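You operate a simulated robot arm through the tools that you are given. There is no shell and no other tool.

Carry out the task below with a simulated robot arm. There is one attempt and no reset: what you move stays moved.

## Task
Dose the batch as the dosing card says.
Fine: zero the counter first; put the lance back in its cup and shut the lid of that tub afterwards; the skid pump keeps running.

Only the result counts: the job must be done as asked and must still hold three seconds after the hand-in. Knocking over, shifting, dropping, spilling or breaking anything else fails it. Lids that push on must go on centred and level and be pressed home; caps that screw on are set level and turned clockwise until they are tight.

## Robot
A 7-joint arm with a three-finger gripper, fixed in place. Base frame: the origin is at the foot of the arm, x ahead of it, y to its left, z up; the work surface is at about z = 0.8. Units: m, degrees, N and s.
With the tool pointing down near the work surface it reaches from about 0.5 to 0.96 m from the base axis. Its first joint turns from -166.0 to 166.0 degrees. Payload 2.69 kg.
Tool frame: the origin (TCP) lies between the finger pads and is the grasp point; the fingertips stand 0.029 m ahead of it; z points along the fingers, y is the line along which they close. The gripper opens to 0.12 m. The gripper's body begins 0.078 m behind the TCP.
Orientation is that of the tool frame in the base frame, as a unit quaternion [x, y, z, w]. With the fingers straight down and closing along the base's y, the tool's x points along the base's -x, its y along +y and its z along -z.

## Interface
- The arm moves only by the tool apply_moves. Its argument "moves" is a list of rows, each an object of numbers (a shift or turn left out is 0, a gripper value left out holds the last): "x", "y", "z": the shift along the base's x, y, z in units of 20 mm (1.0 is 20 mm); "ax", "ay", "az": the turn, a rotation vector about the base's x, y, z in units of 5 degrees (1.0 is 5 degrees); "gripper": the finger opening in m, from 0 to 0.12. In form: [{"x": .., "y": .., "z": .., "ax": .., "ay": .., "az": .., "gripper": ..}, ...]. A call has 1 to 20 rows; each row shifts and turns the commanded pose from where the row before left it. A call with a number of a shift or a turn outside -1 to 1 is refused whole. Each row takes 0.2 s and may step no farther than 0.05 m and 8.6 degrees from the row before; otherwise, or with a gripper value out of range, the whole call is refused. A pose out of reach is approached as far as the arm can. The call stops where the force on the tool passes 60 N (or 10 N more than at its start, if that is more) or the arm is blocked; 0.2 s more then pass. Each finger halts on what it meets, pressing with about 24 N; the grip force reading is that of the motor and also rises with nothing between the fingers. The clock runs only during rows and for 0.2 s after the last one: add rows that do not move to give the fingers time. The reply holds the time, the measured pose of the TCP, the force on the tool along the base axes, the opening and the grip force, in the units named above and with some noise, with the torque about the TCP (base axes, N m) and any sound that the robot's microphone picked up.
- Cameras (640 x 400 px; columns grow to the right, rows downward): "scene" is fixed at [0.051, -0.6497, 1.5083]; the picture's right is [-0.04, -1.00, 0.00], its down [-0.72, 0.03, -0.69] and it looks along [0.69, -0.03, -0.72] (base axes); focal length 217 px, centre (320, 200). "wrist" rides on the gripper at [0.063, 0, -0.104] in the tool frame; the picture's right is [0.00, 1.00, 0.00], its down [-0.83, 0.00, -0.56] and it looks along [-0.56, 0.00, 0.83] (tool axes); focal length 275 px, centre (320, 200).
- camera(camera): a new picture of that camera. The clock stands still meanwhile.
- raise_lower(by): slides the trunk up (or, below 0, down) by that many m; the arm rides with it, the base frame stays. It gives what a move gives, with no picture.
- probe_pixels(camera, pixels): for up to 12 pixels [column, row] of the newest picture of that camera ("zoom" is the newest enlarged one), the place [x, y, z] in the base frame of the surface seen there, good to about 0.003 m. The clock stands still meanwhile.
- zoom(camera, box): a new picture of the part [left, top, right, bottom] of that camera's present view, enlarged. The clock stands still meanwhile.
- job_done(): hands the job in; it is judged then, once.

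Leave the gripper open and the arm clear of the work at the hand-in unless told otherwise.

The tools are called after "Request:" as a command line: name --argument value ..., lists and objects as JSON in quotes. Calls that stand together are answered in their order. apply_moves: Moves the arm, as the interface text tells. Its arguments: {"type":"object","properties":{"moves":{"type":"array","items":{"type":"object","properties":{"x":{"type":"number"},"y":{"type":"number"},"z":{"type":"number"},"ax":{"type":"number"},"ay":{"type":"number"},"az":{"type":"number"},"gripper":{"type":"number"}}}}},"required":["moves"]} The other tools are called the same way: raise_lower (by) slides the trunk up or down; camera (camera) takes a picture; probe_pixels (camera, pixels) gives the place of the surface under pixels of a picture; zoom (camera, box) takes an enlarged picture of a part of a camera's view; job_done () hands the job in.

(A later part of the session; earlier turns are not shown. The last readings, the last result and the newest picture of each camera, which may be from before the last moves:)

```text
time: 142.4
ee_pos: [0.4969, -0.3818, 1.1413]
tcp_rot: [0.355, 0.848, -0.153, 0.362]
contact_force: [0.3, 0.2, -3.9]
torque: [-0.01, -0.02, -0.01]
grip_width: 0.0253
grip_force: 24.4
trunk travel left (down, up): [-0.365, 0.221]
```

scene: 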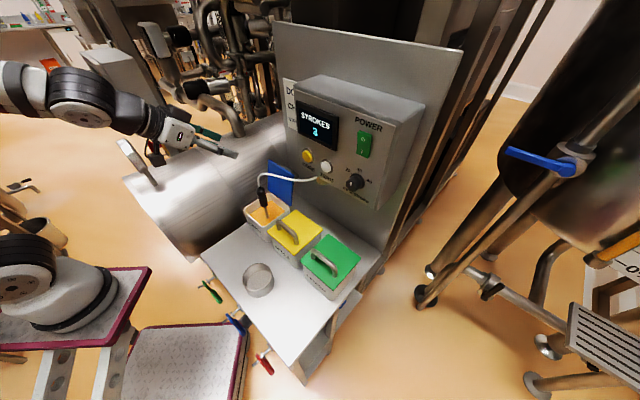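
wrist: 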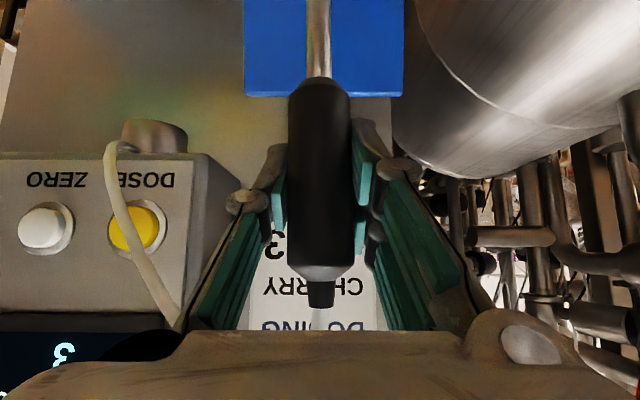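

Good, orientation is unchanged. Now diagonally over to above the cup, slowing at the end.

Request:
apply_moves --moves '[{"x": -0.5, "y": -0.3}, {"x": -0.86, "y": -0.51}, {"x": -0.86, "y": -0.51}, {"x": -0.86, "y": -0.51}, {"x": -0.86, "y": -0.51}, {"x": -0.86, "y": -0.51}, {"x": -0.86, "y": -0.51}, {"x": -0.86, "y": -0.51}, {"x": -0.47, "y": -0.35}, {}]'

Request:
camera --camera "scene"

```text
time: 144.6
ee_pos: [0.3563, -0.4686, 1.1423]
tcp_rot: [0.354, 0.848, -0.153, 0.363]
contact_force: [-0.5, 0.9, -3.8]
torque: [0.02, 0.0, -0.01]
grip_width: 0.0253
grip_force: 24.1
trunk travel left (down, up): [-0.365, 0.221]
```

```text
taken
```

scene: 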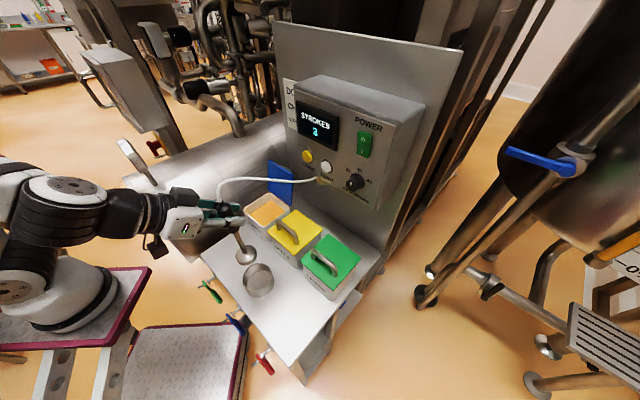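

I'm above the cup. I'll lower the trunk 0.09 m (a straight drop to TCP z≈1.05), then check alignment with the cup.

Request:
raise_lower --by -0.09

Request:
zoom --camera "scene" --box '[215, 210, 295, 310]'

```text
time: 145.8
ee_pos: [0.3555, -0.4655, 1.0512]
tcp_rot: [0.355, 0.848, -0.154, 0.363]
contact_force: [0.3, -0.1, -2.9]
torque: [0.0, 0.01, -0.01]
grip_width: 0.0254
grip_force: 24.1
trunk travel left (down, up): [-0.275, 0.311]
```

```text
4.00 times, centred on (255, 260) of scene
```

zoom: 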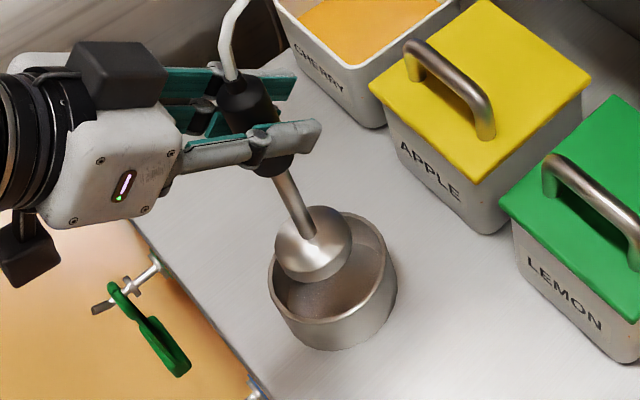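

Request:
probe_pixels --camera "zoom" --pixels '[[270, 280], [386, 245], [330, 321], [362, 216], [294, 308], [372, 300], [276, 240], [350, 240], [312, 210], [310, 278], [345, 290]]'

```text
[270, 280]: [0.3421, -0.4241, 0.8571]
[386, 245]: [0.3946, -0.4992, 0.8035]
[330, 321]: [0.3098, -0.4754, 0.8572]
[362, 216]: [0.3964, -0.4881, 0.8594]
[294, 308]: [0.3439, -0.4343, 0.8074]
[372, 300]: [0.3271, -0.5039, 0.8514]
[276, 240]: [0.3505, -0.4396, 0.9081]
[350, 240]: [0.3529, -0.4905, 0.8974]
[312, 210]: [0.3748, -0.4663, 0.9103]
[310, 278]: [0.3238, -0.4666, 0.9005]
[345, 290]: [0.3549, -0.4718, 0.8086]
```

Cup centre is about (0.355, -0.468) and the foot is within 3 mm of it. I'll nudge and lower, slowly near the floor.

Request:
apply_moves --moves '[{"y": -0.1, "z": -0.5}, {"z": -0.8}, {"z": -0.8}, {"z": -0.8}, {"z": -0.5}, {"z": -0.3}, {}]'

Request:
zoom --camera "scene" --box '[215, 210, 295, 310]'

```text
time: 147.4
ee_pos: [0.3565, -0.4692, 0.9778]
tcp_rot: [0.355, 0.848, -0.153, 0.362]
contact_force: [1.1, -0.2, -3.4]
torque: [-0.03, -0.02, 0.0]
grip_width: 0.0253
grip_force: 24.2
trunk travel left (down, up): [-0.275, 0.311]
```

```text
4.00 times, centred on (255, 260) of scene
```

zoom: 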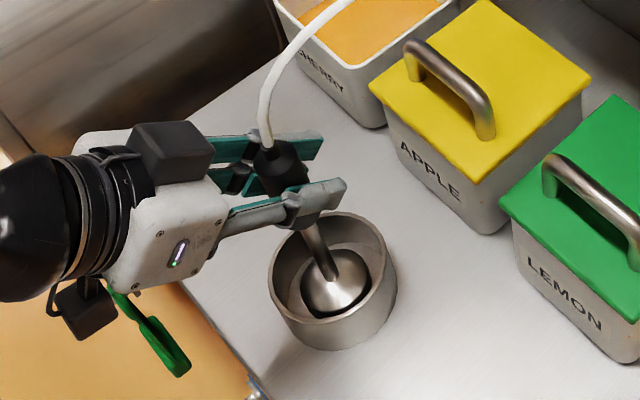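

The foot is inside the cup, about 9 mm above its floor. I'll take the last few millimetres slowly.

Request:
apply_moves --moves '[{"z": -0.15}, {"z": -0.15}, {}]'

Request:
apply_moves --moves '[{"z": -0.1}, {}, {}]'

```text
time: 148.2
ee_pos: [0.3555, -0.468, 0.9723]
tcp_rot: [0.354, 0.848, -0.153, 0.363]
contact_force: [-0.1, -0.3, -3.8]
torque: [-0.01, -0.02, 0.01]
grip_width: 0.0254
grip_force: 23.9
trunk travel left (down, up): [-0.275, 0.311]
```

```text
time: 149.0
ee_pos: [0.3563, -0.4686, 0.9705]
tcp_rot: [0.356, 0.848, -0.154, 0.362]
contact_force: [-0.5, 0.1, -4.0]
torque: [-0.03, -0.03, -0.02]
grip_width: 0.0252
grip_force: 24.1
trunk travel left (down, up): [-0.275, 0.311]
```

Request:
apply_moves --moves '[{"z": -0.1}, {}, {}]'

Request:
apply_moves --moves '[{"z": -0.05}, {}, {}]'

```text
time: 149.8
ee_pos: [0.3559, -0.4691, 0.9701]
tcp_rot: [0.354, 0.847, -0.155, 0.365]
contact_force: [-1.5, -1.8, 20.3]
torque: [0.24, -0.06, -0.03]
grip_width: 0.0253
grip_force: 23.8
trunk travel left (down, up): [-0.275, 0.311]
```

```text
time: 150.6
ee_pos: [0.3548, -0.4678, 0.9677]
tcp_rot: [0.355, 0.848, -0.153, 0.363]
contact_force: [-1.9, -3.2, 23.0]
torque: [-0.05, -0.07, 0.01]
grip_width: 0.0255
grip_force: 24.5
trunk travel left (down, up): [-0.275, 0.311]
```

It's seated and pressing at about 20 N. I'll relieve about 1.5 mm and then open.

Request:
apply_moves --moves '[{"z": 0.06}, {}]'

Request:
apply_moves --moves '[{"gripper": 0.035}, {}, {"gripper": 0.07}, {}, {}]'

Request:
camera --camera "wrist"

Request:
zoom --camera "scene" --box '[215, 210, 295, 310]'

```text
time: 151.2
ee_pos: [0.3558, -0.4684, 0.9677]
tcp_rot: [0.355, 0.848, -0.152, 0.363]
contact_force: [0.0, -2.8, 5.9]
torque: [-0.4, -0.17, -0.04]
grip_width: 0.0252
grip_force: 23.4
trunk travel left (down, up): [-0.275, 0.311]
```

```text
time: 152.4
ee_pos: [0.3561, -0.469, 0.9676]
tcp_rot: [0.354, 0.848, -0.153, 0.363]
contact_force: [0.2, 0.4, -0.3]
torque: [0.04, -0.01, 0.02]
grip_width: 0.0699
grip_force: 0.0
trunk travel left (down, up): [-0.275, 0.311]
```

```text
taken
```

wrist: 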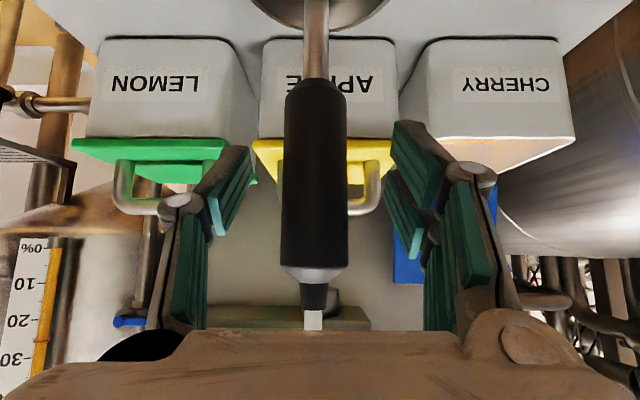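

```text
4.00 times, centred on (255, 260) of scene
```

zoom: 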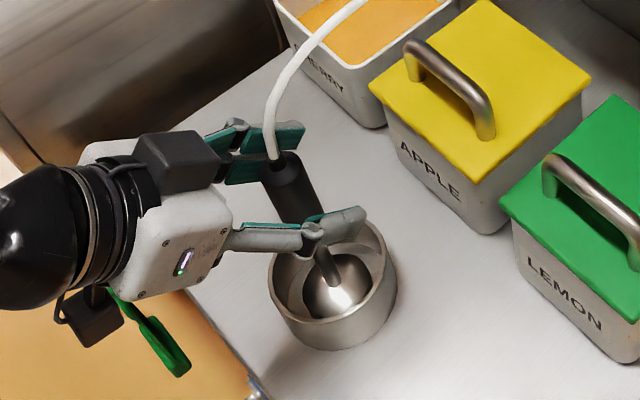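

The lance stands upright in its cup. I'll back out along the same path, then sidestep left.

Request:
apply_moves --moves '[{"x": -0.3, "y": 0.3, "z": 0.2, "gripper": 0.09}, {"x": -0.555, "y": 0.555, "z": 0.35}, {"x": -0.555, "y": 0.555, "z": 0.35}, {"x": -0.555, "y": 0.555, "z": 0.35}, {"x": -0.555, "y": 0.555, "z": 0.35}, {"x": -0.25, "y": 0.25, "z": 0.2}, {}]'

Request:
apply_moves --moves '[{"x": 0.65, "y": 0.65}, {"x": 0.65, "y": 0.65}, {"x": 0.65, "y": 0.65}, {"x": 0.65, "y": 0.65}, {"x": 0.65, "y": 0.65}, {}]'

Request:
camera --camera "scene"

```text
time: 154.0
ee_pos: [0.2988, -0.4134, 1.004]
tcp_rot: [0.355, 0.848, -0.153, 0.362]
contact_force: [-0.2, -1.0, -0.7]
torque: [0.02, -0.04, 0.02]
grip_width: 0.0901
grip_force: 0.1
trunk travel left (down, up): [-0.275, 0.311]
```

```text
time: 155.4
ee_pos: [0.3661, -0.3496, 0.9931]
tcp_rot: [0.358, 0.854, -0.143, 0.351]
contact_force: [0.4, -0.8, 0.5]
torque: [0.01, -0.02, 0.0]
grip_width: 0.0902
grip_force: 0.1
trunk travel left (down, up): [-0.275, 0.311]
```

```text
taken
```

scene: 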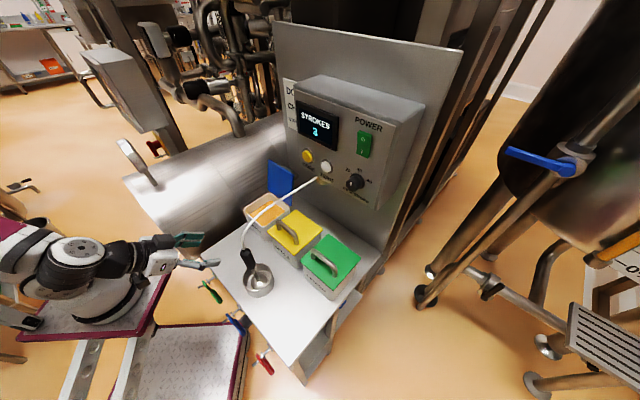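

The lance is back and I'm clear of it. The arm posture is cramped here, so I'll raise the trunk 0.09 m before continuing.

Request:
raise_lower --by 0.09

Request:
apply_moves --moves '[{"z": 0.8}, {"z": 0.8}, {"z": 0.8}, {}]'

Request:
camera --camera "scene"

```text
time: 156.7
ee_pos: [0.3648, -0.3492, 1.0821]
tcp_rot: [0.359, 0.852, -0.142, 0.352]
contact_force: [0.7, -0.1, 0.8]
torque: [0.0, -0.02, -0.02]
grip_width: 0.0899
grip_force: 0.1
trunk travel left (down, up): [-0.365, 0.221]
```

```text
time: 157.9
ee_pos: [0.3675, -0.3548, 1.1059]
tcp_rot: [0.369, 0.86, -0.114, 0.333]
contact_force: [-0.6, 0.5, -0.5]
torque: [0.02, 0.0, 0.02]
grip_width: 0.0901
grip_force: 0.1
trunk travel left (down, up): [-0.365, 0.221]
stopped in row 4: the arm was blocked; the commanded pose is now the measured one
```

```text
taken
```

scene: 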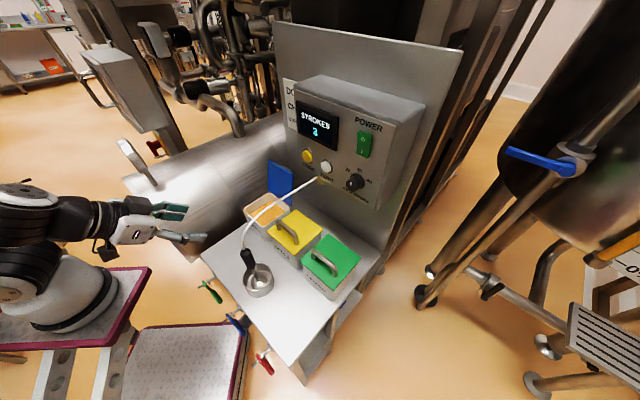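

The arm is blocked by its own cramped posture. I'll move outward along +x, away from the lance, while restoring orientation and rising.

Request:
apply_moves --moves '[{"x": 0.6, "y": 0.1}, {"x": 0.8, "y": 0.1}, {"x": 0.8, "z": 0.2, "ax": -0.29, "ay": -0.08}, {"x": 0.8, "z": 0.3, "ax": -0.29, "ay": -0.08}, {"x": 0.8, "z": 0.4, "ax": -0.29, "ay": -0.08}, {"x": 0.8, "z": 0.4, "ax": -0.29, "ay": -0.08}, {"x": 0.8, "z": 0.4}, {}]'

Request:
camera --camera "scene"

```text
time: 159.7
ee_pos: [0.4756, -0.3533, 1.1188]
tcp_rot: [0.362, 0.855, -0.135, 0.346]
contact_force: [0.6, 0.1, -0.2]
torque: [-0.01, 0.0, 0.03]
grip_width: 0.0899
grip_force: 0.0
trunk travel left (down, up): [-0.365, 0.221]
```

```text
taken
```

scene: 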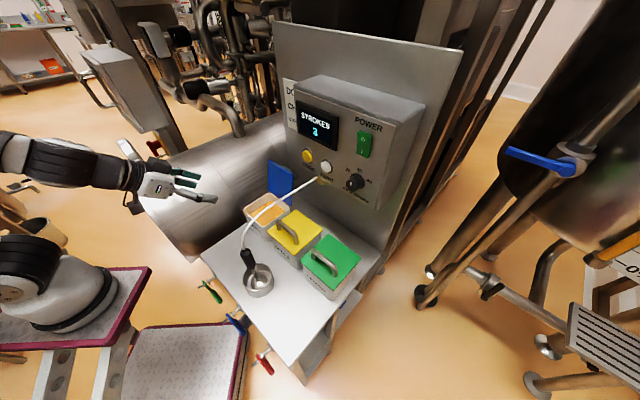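

Clear. To shut the lid I'll retrace the opening motion in reverse: back to the near-vertical tool pose (about 11° tilt) above the open lid with the fingers fully open.

Request:
apply_moves --moves '[{"x": 0.598, "y": -0.616, "z": 0.3, "ax": 0.618, "ay": 0.665, "gripper": 0.12}, {"x": 0.598, "y": -0.616, "z": 0.3, "ax": 0.618, "ay": 0.665}, {"x": 0.598, "y": -0.616, "z": 0.3, "ax": 0.618, "ay": 0.665}, {"x": 0.598, "y": -0.616, "z": 0.3, "ax": 0.618, "ay": 0.665}, {"x": 0.598, "y": -0.616, "z": 0.3, "ax": 0.618, "ay": 0.665}, {"x": 0.598, "y": -0.616, "z": 0.3, "ax": 0.618, "ay": 0.665}, {"x": 0.598, "y": -0.616, "z": 0.3, "ax": 0.618, "ay": 0.665}, {}]'

Request:
camera --camera "wrist"

```text
time: 161.5
ee_pos: [0.5354, -0.4099, 1.1906]
tcp_rot: [0.373, 0.903, -0.1, 0.189]
contact_force: [-0.5, -0.2, 0.3]
torque: [-0.03, -0.01, -0.01]
grip_width: 0.1198
grip_force: 0.1
out of reach, approached as far as the arm can: row 5, 6, 7
trunk travel left (down, up): [-0.365, 0.221]
```

```text
taken
```

wrist: 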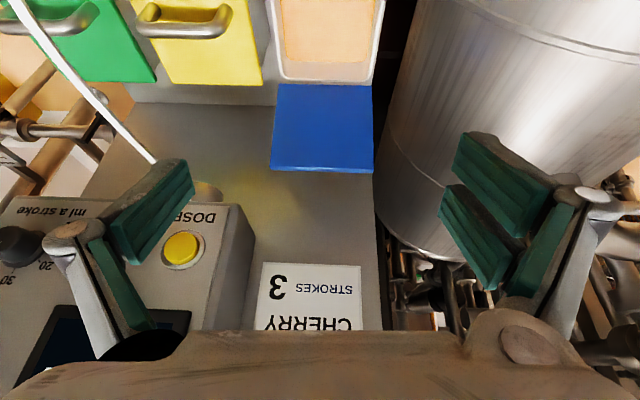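

Orientation stalled partway because of reach in this posture. I'll move outward first, then finish the rotation.

Request:
apply_moves --moves '[{"x": 0.6, "y": -0.6}, {"x": 0.6, "y": -0.6}, {"x": 0.6, "y": -0.6}, {}]'

Request:
camera --camera "scene"

```text
time: 162.5
ee_pos: [0.5485, -0.4213, 1.1891]
tcp_rot: [0.372, 0.903, -0.1, 0.189]
contact_force: [0.0, 0.5, 0.3]
torque: [0.0, 0.02, 0.03]
grip_width: 0.1204
grip_force: 0.0
out of reach, approached as far as the arm can: row 2, 3
trunk travel left (down, up): [-0.365, 0.221]
```

```text
taken
```

scene: 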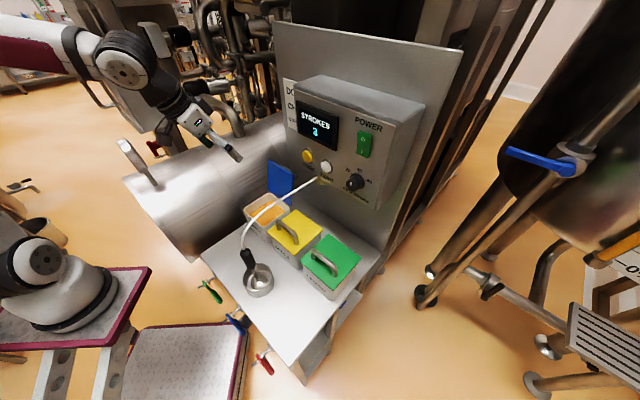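

The shoulder is too low for this height. I'll raise the trunk back by 0.11 m, then come down with the arm.

Request:
raise_lower --by 0.11

Request:
apply_moves --moves '[{"z": -0.9}, {"z": -0.9}, {"z": -0.9}, {"z": -0.9}, {"z": -0.9}, {"ax": 0.4, "ay": 0.5}, {}]'

```text
time: 163.9
ee_pos: [0.4787, -0.4219, 1.2992]
tcp_rot: [0.372, 0.903, -0.101, 0.19]
contact_force: [1.0, -0.3, -0.1]
torque: [0.05, 0.0, -0.03]
grip_width: 0.1202
grip_force: 0.0
trunk travel left (down, up): [-0.475, 0.111]
```

```text
time: 165.5
ee_pos: [0.4872, -0.4174, 1.2816]
tcp_rot: [0.371, 0.903, -0.102, 0.192]
contact_force: [-0.2, -0.5, 0.0]
torque: [0.01, 0.0, -0.01]
grip_width: 0.1199
grip_force: 0.1
out of reach, approached as far as the arm can: row 1, 2, 3, 4, 5, 6
trunk travel left (down, up): [-0.475, 0.111]
```

Request:
camera --camera "scene"

Request:
camera --camera "wrist"

```text
taken
```

scene: 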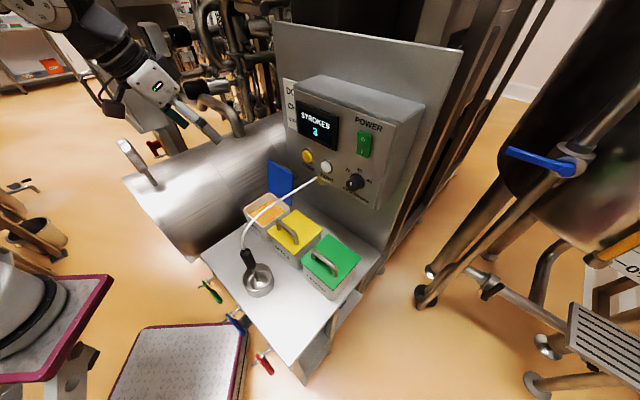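

```text
taken
```

wrist: 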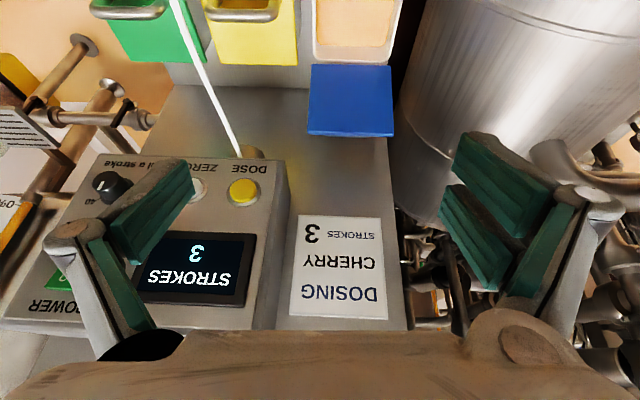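

I'm in free space. I'll try tilting the other way to get off the joint limit.

Request:
apply_moves --moves '[{"ax": -0.7, "ay": -0.7}, {"ax": -0.7, "ay": -0.7}, {"ax": -0.7, "ay": -0.7}, {}]'

Request:
apply_moves --moves '[{"z": -0.5}, {"z": -0.5}, {}]'

```text
time: 166.5
ee_pos: [0.4854, -0.4176, 1.2808]
tcp_rot: [0.36, 0.868, -0.151, 0.306]
contact_force: [0.7, 0.4, 0.3]
torque: [0.03, 0.0, 0.0]
grip_width: 0.12
grip_force: 0.1
trunk travel left (down, up): [-0.475, 0.111]
```

```text
time: 167.3
ee_pos: [0.4865, -0.4173, 1.2597]
tcp_rot: [0.36, 0.868, -0.15, 0.306]
contact_force: [0.5, 0.4, 0.4]
torque: [0.01, -0.06, -0.01]
grip_width: 0.12
grip_force: 0.0
trunk travel left (down, up): [-0.475, 0.111]
```

That works, so it's only steep tool-down that this elbow posture blocks. I'll correct the small roll error and try tool-down further out.

Request:
apply_moves --moves '[{"ax": 0.16, "ay": -0.17, "az": 0.09, "x": 0.5, "y": -0.3}, {"ax": 0.16, "ay": -0.17, "az": 0.09, "x": 0.5, "y": -0.3}, {"x": 0.5, "y": -0.3}, {"x": 0.5, "y": -0.3}, {"x": 0.5, "y": -0.3}, {}]'

Request:
apply_moves --moves '[{"ax": 0.6, "ay": 0.6}, {"ax": 0.6, "ay": 0.6}, {"ax": 0.6, "ay": 0.6}, {"ax": 0.6, "ay": 0.6}, {"ax": 0.6, "ay": 0.6}, {"ax": 0.6, "ay": 0.6}, {}]'

```text
time: 168.7
ee_pos: [0.528, -0.4375, 1.27]
tcp_rot: [0.36, 0.868, -0.131, 0.316]
contact_force: [0.6, 0.2, -1.1]
torque: [-0.01, 0.01, 0.01]
grip_width: 0.1201
grip_force: 0.1
out of reach, approached as far as the arm can: row 4, 5
trunk travel left (down, up): [-0.475, 0.111]
```

```text
time: 170.3
ee_pos: [0.551, -0.4071, 1.3222]
tcp_rot: [0.371, 0.898, -0.092, 0.22]
contact_force: [0.5, -0.9, 0.4]
torque: [0.02, 0.02, -0.02]
grip_width: 0.1201
grip_force: 0.0
out of reach, approached as far as the arm can: row 1, 2, 3, 4, 5, 6
trunk travel left (down, up): [-0.475, 0.111]
```

Request:
camera --camera "scene"

Request:
zoom --camera "scene" --box '[0, 0, 240, 160]'

```text
taken
```

scene: 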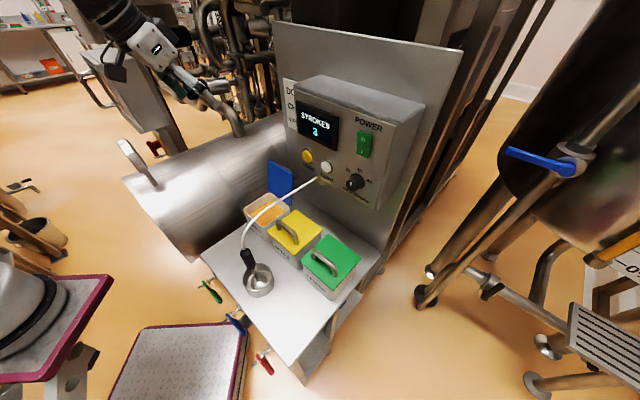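

```text
2.50 times, centred on (120, 80) of scene
```

zoom: 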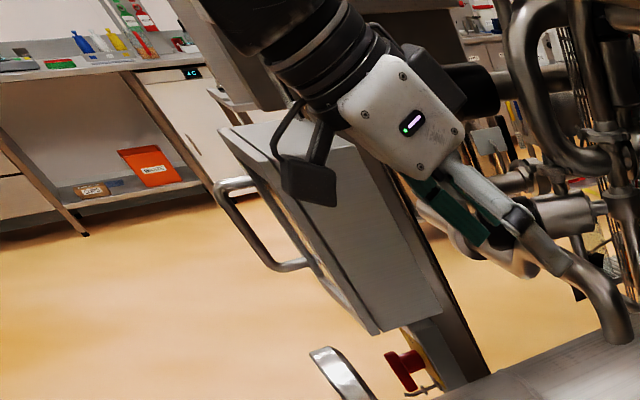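

Closing by retracing needs the vertical tool again, so I'd like to recover the elbow posture first. I'll go back towards the start position in free air and unwind there.

Request:
apply_moves --moves '[{"x": -0.8, "y": 0.0, "z": -0.3}, {"x": -0.8, "y": 0.0, "z": -0.3}, {"x": -0.8, "y": 0.0, "z": -0.3}, {"x": -0.8, "y": 0.0, "z": -0.3}, {"x": -0.8, "y": 0.0, "z": -0.3}, {"x": -0.8, "y": 0.0, "z": -0.2}, {"x": -0.8, "y": 0.0}, {"x": -0.8, "y": 0.0}, {}]'

Request:
apply_moves --moves '[{"az": 0.9}, {"az": 0.9}, {"az": 0.9}, {"az": 0.9}, {"az": 0.9}, {"az": 0.9}, {"az": 0.9}, {"az": 0.9}, {"az": 0.9}, {"az": 0.9}, {}]'

Request:
camera --camera "scene"

```text
time: 172.3
ee_pos: [0.4236, -0.4077, 1.2882]
tcp_rot: [0.37, 0.898, -0.092, 0.22]
contact_force: [0.3, 0.3, 0.1]
torque: [-0.02, 0.02, 0.01]
grip_width: 0.12
grip_force: 0.0
trunk travel left (down, up): [-0.475, 0.111]
```

```text
time: 174.7
ee_pos: [0.4247, -0.4063, 1.2889]
tcp_rot: [-0.003, 0.971, 0.0, 0.238]
contact_force: [-0.2, -0.4, -0.9]
torque: [0.02, 0.03, -0.01]
grip_width: 0.1198
grip_force: 0.1
trunk travel left (down, up): [-0.475, 0.111]
```

```text
taken
```

scene: 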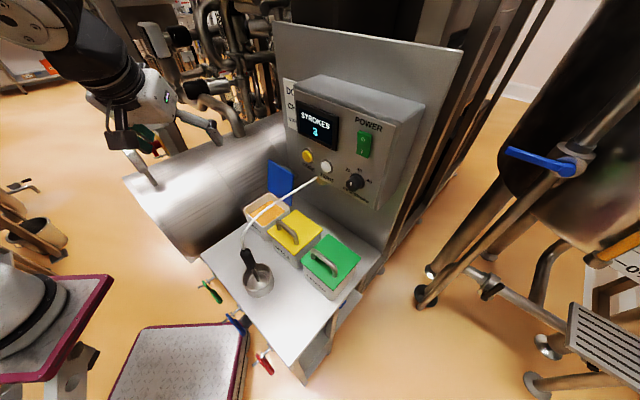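

The yaw turned freely. Now I'll bring the tool vertical here.

Request:
apply_moves --moves '[{"ay": 0.9}, {"ay": 0.9}, {"ay": 0.9}, {"ay": 0.9}, {"ay": 0.9}, {"ay": 0.95}, {}]'

Request:
camera --camera "scene"

```text
time: 176.3
ee_pos: [0.4238, -0.4076, 1.2881]
tcp_rot: [-0.003, 1.0, -0.001, 0.003]
contact_force: [0.9, 0.3, -0.5]
torque: [-0.1, 0.08, -0.01]
grip_width: 0.1203
grip_force: 0.1
trunk travel left (down, up): [-0.475, 0.111]
```

```text
taken
```

scene: 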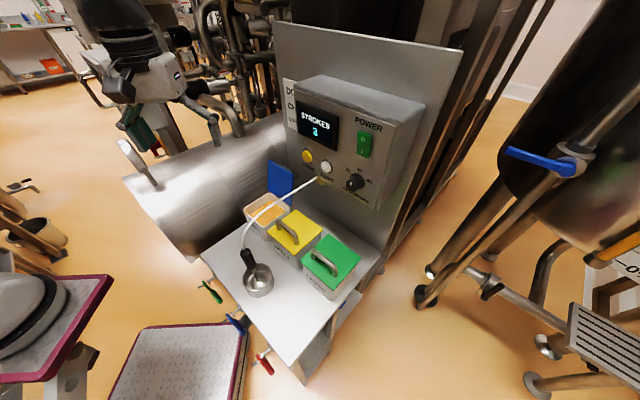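

Vertical tool is regained. I'll try moving outward and lower, as in the first move of the job, with a -45° yaw.

Request:
apply_moves --moves '[{"x": 0.6, "y": 0.2, "z": -0.3, "az": -0.9}, {"x": 0.6, "y": 0.2, "z": -0.3, "az": -0.9}, {"x": 0.6, "y": 0.2, "z": -0.3, "az": -0.9}, {"x": 0.6, "y": 0.2, "z": -0.3, "az": -0.9}, {"x": 0.6, "y": 0.2, "z": -0.3, "az": -0.9}, {"x": 0.6, "z": -0.3, "az": -0.9}, {"x": 0.6, "z": -0.3, "az": -0.9}, {"x": 0.6, "z": -0.3, "az": -0.9}, {"x": 0.6, "z": -0.3, "az": -0.9}, {"x": 0.6, "z": -0.3, "az": -0.9}, {}]'

Request:
camera --camera "scene"

```text
time: 178.7
ee_pos: [0.5428, -0.3879, 1.228]
tcp_rot: [0.382, 0.924, -0.001, 0.004]
contact_force: [0.9, 0.3, 0.6]
torque: [-0.02, 0.03, -0.04]
grip_width: 0.1203
grip_force: 0.2
trunk travel left (down, up): [-0.475, 0.111]
```

```text
taken
```

scene: 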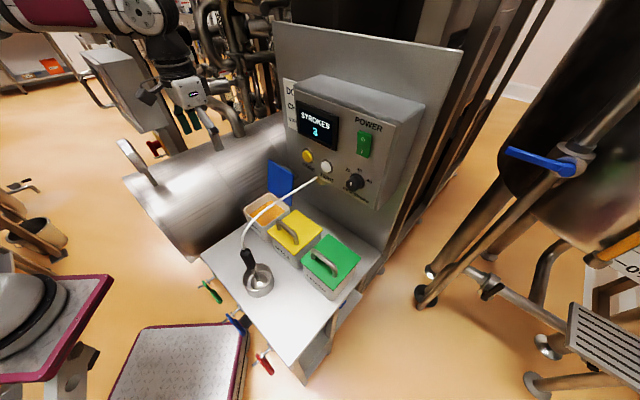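

Posture is recovered. I'll check the open lid's exact angle before descending onto its handle ends again.

Request:
zoom --camera "scene" --box '[240, 145, 320, 215]'

Request:
probe_pixels --camera "zoom" --pixels '[[225, 130], [225, 230], [300, 180], [300, 260], [400, 210], [400, 300], [230, 180], [430, 170], [425, 190]]'

Request:
camera --camera "wrist"

```text
5.71 times, centred on (280, 180) of scene
```

zoom: 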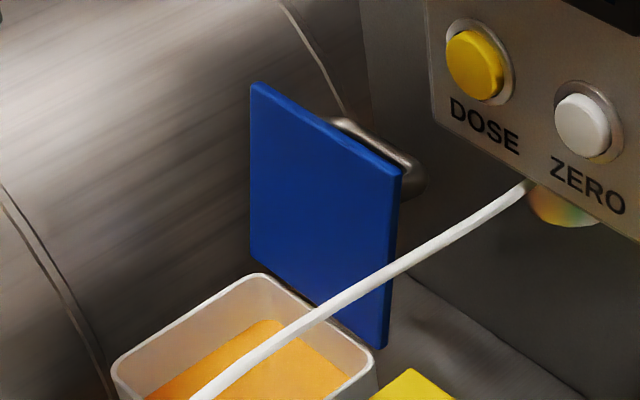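

```text
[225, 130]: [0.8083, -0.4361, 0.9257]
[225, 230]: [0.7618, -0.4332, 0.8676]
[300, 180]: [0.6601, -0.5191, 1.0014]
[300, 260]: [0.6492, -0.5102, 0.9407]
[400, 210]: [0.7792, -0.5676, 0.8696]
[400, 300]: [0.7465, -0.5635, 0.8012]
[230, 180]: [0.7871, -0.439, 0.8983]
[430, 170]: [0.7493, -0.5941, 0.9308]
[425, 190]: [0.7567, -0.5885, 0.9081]
```

```text
taken
```

wrist: 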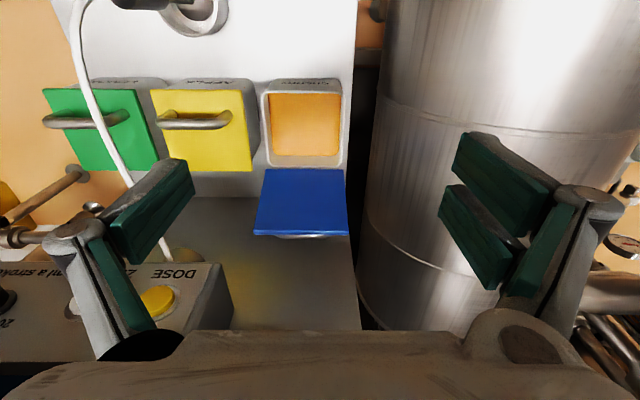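

Request:
probe_pixels --camera "scene" --pixels '[[296, 174], [297, 176], [292, 171], [288, 169], [297, 178]]'

Request:
probe_pixels --camera "wrist" --pixels '[[258, 233], [345, 233], [300, 237], [275, 237], [325, 237], [263, 172], [345, 170]]'

```text
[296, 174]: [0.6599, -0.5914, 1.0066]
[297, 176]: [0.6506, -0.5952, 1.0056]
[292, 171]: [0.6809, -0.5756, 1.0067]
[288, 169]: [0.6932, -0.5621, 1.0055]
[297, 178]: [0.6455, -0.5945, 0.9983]
```

```text
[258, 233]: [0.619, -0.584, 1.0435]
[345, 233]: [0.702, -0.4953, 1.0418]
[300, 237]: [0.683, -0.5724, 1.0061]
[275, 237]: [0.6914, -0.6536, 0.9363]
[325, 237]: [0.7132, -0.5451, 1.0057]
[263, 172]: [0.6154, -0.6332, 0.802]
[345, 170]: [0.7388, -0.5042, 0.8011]
```

The handle bar is at (n≈-0.888, z≈1.00) and the lid at about 103°. I'll move to about 13 cm above it along the tool axis with a 12° tilt, centred at r=-0.086.

Request:
apply_moves --moves '[{"x": 0.744, "y": -0.952, "z": -0.3, "ax": -0.212, "ay": -0.212, "gripper": 0.12}, {"x": 0.744, "y": -0.952, "z": -0.3, "ax": -0.212, "ay": -0.212}, {"x": 0.744, "y": -0.952, "z": -0.3, "ax": -0.212, "ay": -0.212}, {"x": 0.744, "y": -0.952, "z": -0.5, "ax": -0.212, "ay": -0.212}, {"x": 0.744, "y": -0.952, "z": -0.6, "ax": -0.212, "ay": -0.212}, {"x": 0.744, "y": -0.952, "z": -0.7, "ax": -0.212, "ay": -0.212}, {"x": 0.744, "y": -0.952, "z": -0.7, "ax": -0.212, "ay": -0.212}, {"x": 0.744, "y": -0.952, "z": -0.7, "ax": -0.212, "ay": -0.212}, {}]'

Request:
camera --camera "wrist"

Request:
camera --camera "scene"

```text
time: 180.7
ee_pos: [0.6641, -0.5397, 1.1465]
tcp_rot: [0.378, 0.919, -0.041, 0.1]
contact_force: [-0.3, -0.6, -0.2]
torque: [-0.02, 0.01, 0.02]
grip_width: 0.1201
grip_force: 0.0
trunk travel left (down, up): [-0.475, 0.111]
```

```text
taken
```

wrist: 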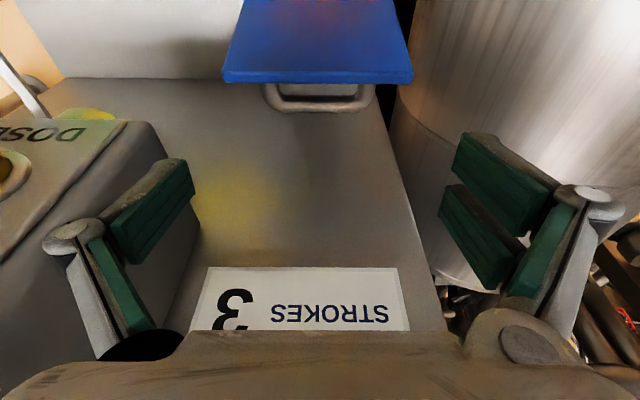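

```text
taken
```

scene: 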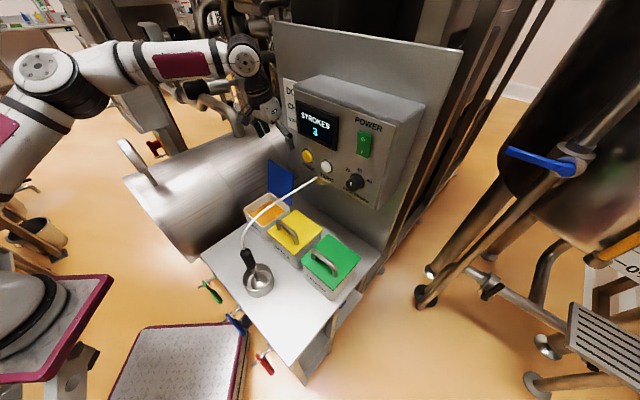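

The handle is centred (columns 263–373). I'll descend along the tool axis.

Request:
apply_moves --moves '[{"x": 0.1176, "y": -0.1176, "z": -0.85}, {"x": 0.1176, "y": -0.1176, "z": -0.85}, {"x": 0.1176, "y": -0.1176, "z": -0.85}, {"x": 0.1176, "y": -0.1176, "z": -0.85}, {"x": 0.1176, "y": -0.1176, "z": -0.85}, {}]'

Request:
camera --camera "wrist"

Request:
zoom --camera "scene" --box '[220, 120, 330, 220]'

```text
time: 182.1
ee_pos: [0.6751, -0.5531, 1.0613]
tcp_rot: [0.379, 0.919, -0.04, 0.099]
contact_force: [-0.3, 0.6, 0.4]
torque: [0.04, 0.0, -0.01]
grip_width: 0.1199
grip_force: 0.1
trunk travel left (down, up): [-0.475, 0.111]
```

```text
taken
```

wrist: 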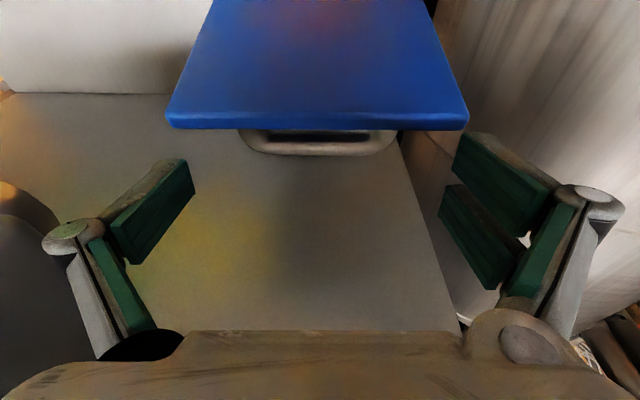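

```text
4.00 times, centred on (275, 170) of scene
```

zoom: 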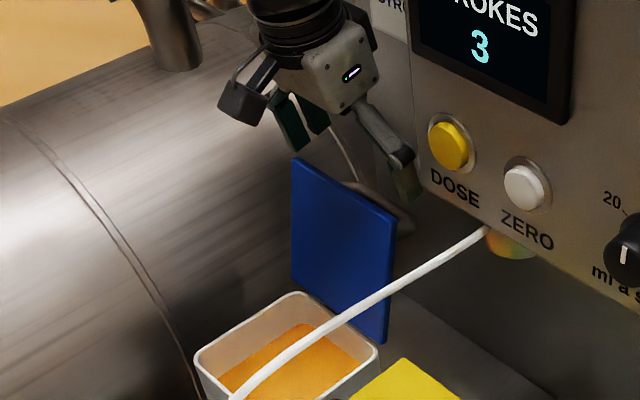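

Aligned. Final descent, then close on the handle ends.

Request:
apply_moves --moves '[{"x": 0.12, "y": -0.12, "z": -0.89}, {"x": 0.12, "y": -0.12, "z": -0.89}, {"x": 0.12, "y": -0.12, "z": -0.89}, {}]'

Request:
apply_moves --moves '[{"gripper": 0.06}, {}, {}]'

Request:
camera --camera "wrist"

```text
time: 182.6
ee_pos: [0.686, -0.5563, 1.0507]
tcp_rot: [0.376, 0.918, -0.043, 0.114]
contact_force: [3.3, -1.0, 10.6]
torque: [0.47, -0.29, -0.2]
grip_width: 0.1213
grip_force: 0.1
trunk travel left (down, up): [-0.475, 0.111]
stopped in row 2: the force on the tool passed its limit at 76 N (the readings are from after the stop); the commanded pose is now the measured one
```

```text
time: 183.4
ee_pos: [0.6884, -0.5549, 1.0516]
tcp_rot: [0.376, 0.918, -0.042, 0.116]
contact_force: [21.9, 6.7, 33.6]
torque: [1.82, -1.1, -1.07]
grip_width: 0.117
grip_force: 24.5
trunk travel left (down, up): [-0.475, 0.111]
```

```text
taken
```

wrist: 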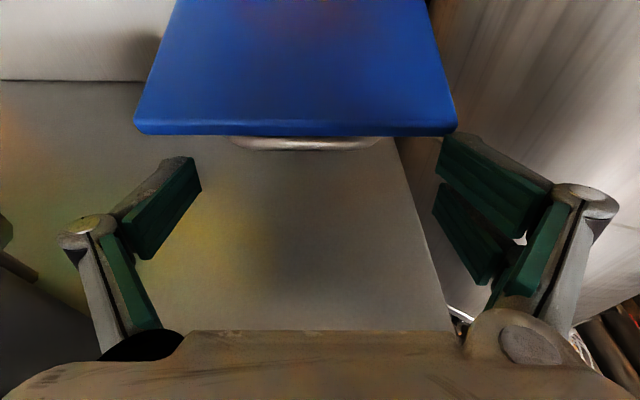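

Something on the left-hand side (-r finger) touched at z≈1.05. I'll reopen fully, rise a little, and look.

Request:
apply_moves --moves '[{"gripper": 0.12}, {"z": 0.5}, {}]'

Request:
zoom --camera "scene" --box '[230, 120, 320, 200]'

Request:
zoom --camera "wrist" --box '[90, 60, 520, 300]'

```text
time: 184.2
ee_pos: [0.6839, -0.5559, 1.0566]
tcp_rot: [0.378, 0.918, -0.043, 0.111]
contact_force: [-0.4, -0.2, 0.4]
torque: [0.01, -0.03, 0.0]
grip_width: 0.1198
grip_force: 0.0
trunk travel left (down, up): [-0.475, 0.111]
```

```text
5.00 times, centred on (275, 160) of scene
```

zoom: 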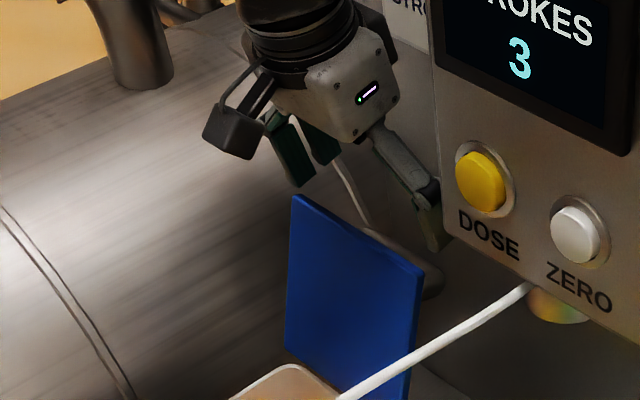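

```text
1.49 times, centred on (305, 180) of wrist
```

zoom: 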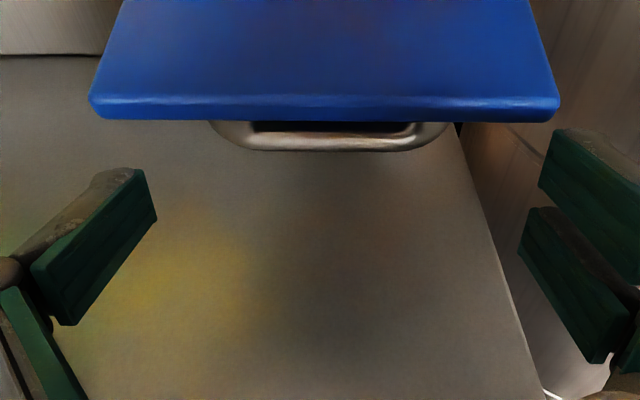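

Request:
probe_pixels --camera "zoom" --pixels '[[100, 108], [550, 115], [560, 132], [545, 170], [600, 160], [145, 172], [150, 210], [110, 180], [225, 128], [435, 128], [330, 145], [530, 240]]'

```text
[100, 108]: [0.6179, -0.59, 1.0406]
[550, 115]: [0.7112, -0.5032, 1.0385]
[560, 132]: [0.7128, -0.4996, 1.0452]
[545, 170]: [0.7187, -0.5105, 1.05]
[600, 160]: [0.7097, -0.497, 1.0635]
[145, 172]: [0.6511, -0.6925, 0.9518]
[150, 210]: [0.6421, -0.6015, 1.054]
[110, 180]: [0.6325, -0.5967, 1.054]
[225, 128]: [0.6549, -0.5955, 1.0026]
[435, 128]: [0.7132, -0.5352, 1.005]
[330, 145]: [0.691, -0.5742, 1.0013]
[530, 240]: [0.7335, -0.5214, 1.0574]
```

The probes show the fingers are visually about 22 mm half-width in this direction, so the lid-side face was touching the lid edge. I need about 12 mm more towards the panel. I'll shift, re-centre, then descend.

Request:
apply_moves --moves '[{"x": 0.107, "y": -0.317}, {"x": 0.107, "y": -0.317}, {"x": 0.047, "y": -0.047, "z": -0.45}, {"x": 0.047, "y": -0.047, "z": -0.45}, {}]'

Request:
camera --camera "wrist"

```text
time: 185.4
ee_pos: [0.6911, -0.5691, 1.0413]
tcp_rot: [0.376, 0.919, -0.043, 0.112]
contact_force: [-0.5, 0.7, -0.9]
torque: [0.04, 0.03, 0.01]
grip_width: 0.1198
grip_force: 0.0
trunk travel left (down, up): [-0.475, 0.111]
```

```text
taken
```

wrist: 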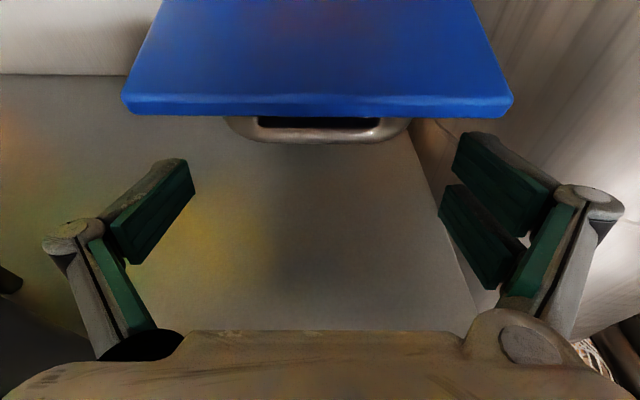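

No contact now. I'll continue down to grip height.

Request:
apply_moves --moves '[{"x": 0.03, "y": -0.03, "z": -0.5}, {"x": 0.03, "y": -0.03, "z": -0.5}, {"x": 0.03, "y": -0.03, "z": -0.5}, {"x": 0.03, "y": -0.03, "z": -0.5}, {}]'

Request:
camera --camera "wrist"

Request:
zoom --camera "scene" --box '[230, 120, 320, 200]'

```text
time: 186.6
ee_pos: [0.6934, -0.5712, 1.0002]
tcp_rot: [0.376, 0.919, -0.043, 0.112]
contact_force: [-0.4, -0.4, -0.7]
torque: [-0.02, 0.02, 0.03]
grip_width: 0.1202
grip_force: 0.1
trunk travel left (down, up): [-0.475, 0.111]
```

```text
taken
```

wrist: 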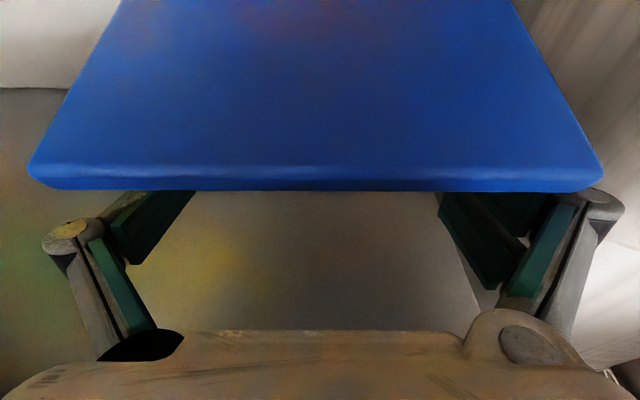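

```text
5.00 times, centred on (275, 160) of scene
```

zoom: 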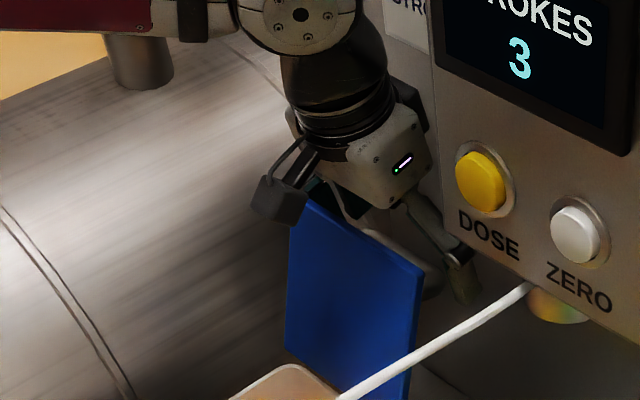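

The pads are down beside the handle, with no contact. I'll close.

Request:
apply_moves --moves '[{"gripper": 0.06}, {}, {}]'

```text
time: 187.4
ee_pos: [0.6937, -0.5743, 1.0013]
tcp_rot: [0.376, 0.919, -0.043, 0.113]
contact_force: [-1.8, -6.5, 5.5]
torque: [-0.25, 0.36, 0.06]
grip_width: 0.0987
grip_force: 44.8
trunk travel left (down, up): [-0.475, 0.111]
```

Gripped at 0.0987. Now I'll swing the lid shut along the reverse arc, beginning with the first 25°.

Request:
apply_moves --moves '[{"x": -0.283, "y": 0.283, "z": 0.275}, {"x": -0.301, "y": 0.301, "z": 0.24}, {"x": -0.311, "y": 0.311, "z": 0.205}, {"x": -0.325, "y": 0.325, "z": 0.165}, {"x": -0.332, "y": 0.332, "z": 0.12}, {}]'

Request:
camera --camera "wrist"

Request:
zoom --camera "scene" --box '[210, 120, 330, 220]'

```text
time: 188.8
ee_pos: [0.6617, -0.5426, 1.0235]
tcp_rot: [0.376, 0.919, -0.045, 0.114]
contact_force: [4.6, -17.6, 25.7]
torque: [-0.68, -0.75, -0.27]
grip_width: 0.0978
grip_force: 45.1
trunk travel left (down, up): [-0.475, 0.111]
```

```text
taken
```

wrist: 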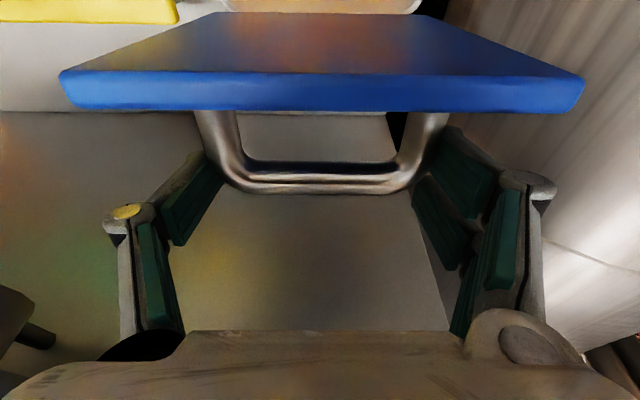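

```text
4.00 times, centred on (270, 170) of scene
```

zoom: 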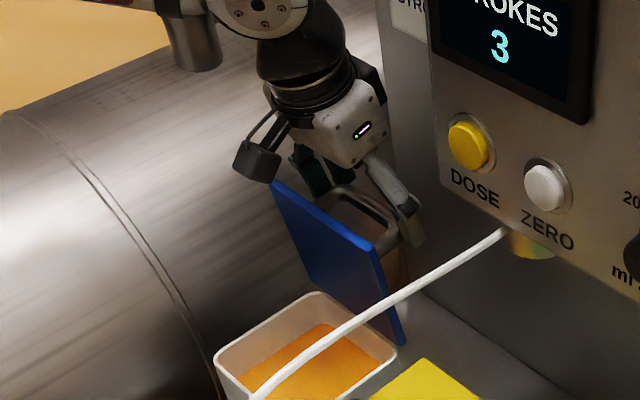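

The lid is moving and now past vertical towards closed. Next part of the arc, trimming z slightly to ease the upward force.

Request:
apply_moves --moves '[{"x": -0.339, "y": 0.339, "z": 0.04}, {"x": -0.343, "y": 0.343, "z": 0.02}, {"x": -0.343, "y": 0.343, "z": -0.02}, {"x": -0.343, "y": 0.343, "z": -0.06}, {"x": -0.339, "y": 0.339, "z": -0.085}, {}]'

Request:
camera --camera "wrist"

```text
time: 190.2
ee_pos: [0.6275, -0.5067, 1.0189]
tcp_rot: [0.377, 0.919, -0.043, 0.111]
contact_force: [-3.4, -11.4, 10.9]
torque: [-0.63, -0.57, -0.11]
grip_width: 0.0978
grip_force: 45.2
trunk travel left (down, up): [-0.475, 0.111]
```

```text
taken
```

wrist: 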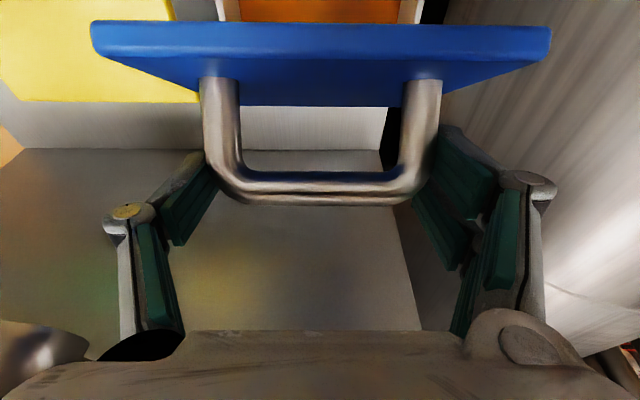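

About 53° left to close and holding well. Continuing.

Request:
apply_moves --moves '[{"x": -0.322, "y": 0.322, "z": -0.13}, {"x": -0.311, "y": 0.311, "z": -0.18}, {"x": -0.297, "y": 0.297, "z": -0.22}, {"x": -0.283, "y": 0.283, "z": -0.26}, {"x": -0.262, "y": 0.262, "z": -0.29}, {}]'

Request:
camera --camera "wrist"

```text
time: 191.6
ee_pos: [0.5976, -0.4788, 0.997]
tcp_rot: [0.377, 0.918, -0.043, 0.113]
contact_force: [-5.3, -6.9, 13.8]
torque: [-0.63, -0.62, -0.28]
grip_width: 0.0973
grip_force: 44.6
trunk travel left (down, up): [-0.475, 0.111]
```

```text
taken
```

wrist: 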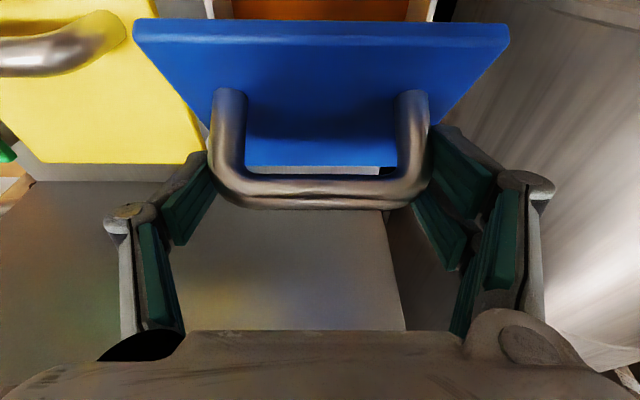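

About 28° to go. Continuing nearly to closed.

Request:
apply_moves --moves '[{"x": -0.262, "y": 0.262, "z": -0.29}, {"x": -0.24, "y": 0.24, "z": -0.33}, {"x": -0.219, "y": 0.219, "z": -0.36}, {"x": -0.194, "y": 0.194, "z": -0.385}, {"x": -0.12, "y": 0.12, "z": -0.28}, {}]'

Request:
camera --camera "wrist"

Request:
zoom --camera "scene" --box '[200, 150, 320, 250]'

```text
time: 193.0
ee_pos: [0.5773, -0.4572, 0.9648]
tcp_rot: [0.377, 0.919, -0.043, 0.112]
contact_force: [-10.6, -12.9, 7.5]
torque: [-0.73, -0.44, 0.19]
grip_width: 0.0967
grip_force: 45.5
trunk travel left (down, up): [-0.475, 0.111]
```

```text
taken
```

wrist: 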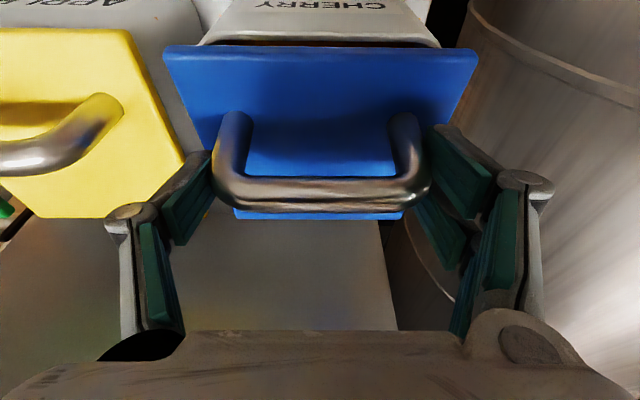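

```text
4.00 times, centred on (260, 200) of scene
```

zoom: 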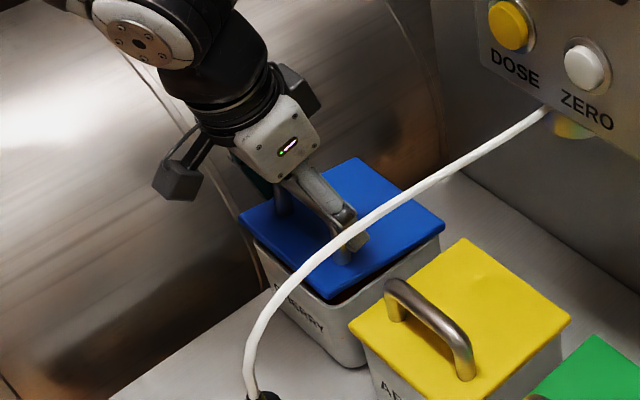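

A few degrees remain. I'll finish closing gently.

Request:
apply_moves --moves '[{"x": -0.085, "y": 0.085, "z": -0.2}, {"x": -0.07, "y": 0.07, "z": -0.18}, {}]'

Request:
zoom --camera "scene" --box '[200, 150, 320, 250]'

```text
time: 193.8
ee_pos: [0.5753, -0.4551, 0.9559]
tcp_rot: [0.377, 0.918, -0.044, 0.112]
contact_force: [-12.6, -11.1, 10.6]
torque: [-0.73, -0.67, 0.08]
grip_width: 0.097
grip_force: 44.8
trunk travel left (down, up): [-0.475, 0.111]
```

```text
4.00 times, centred on (260, 200) of scene
```

zoom: 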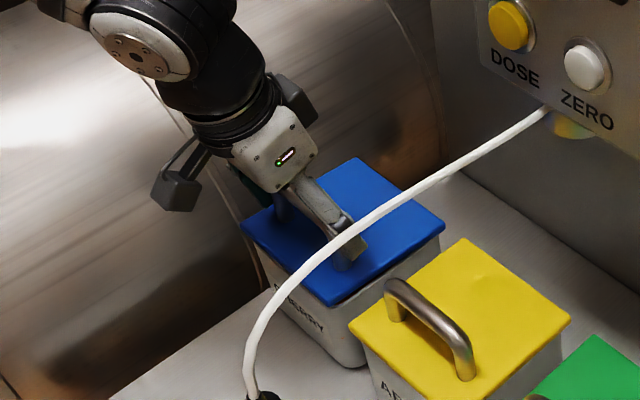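

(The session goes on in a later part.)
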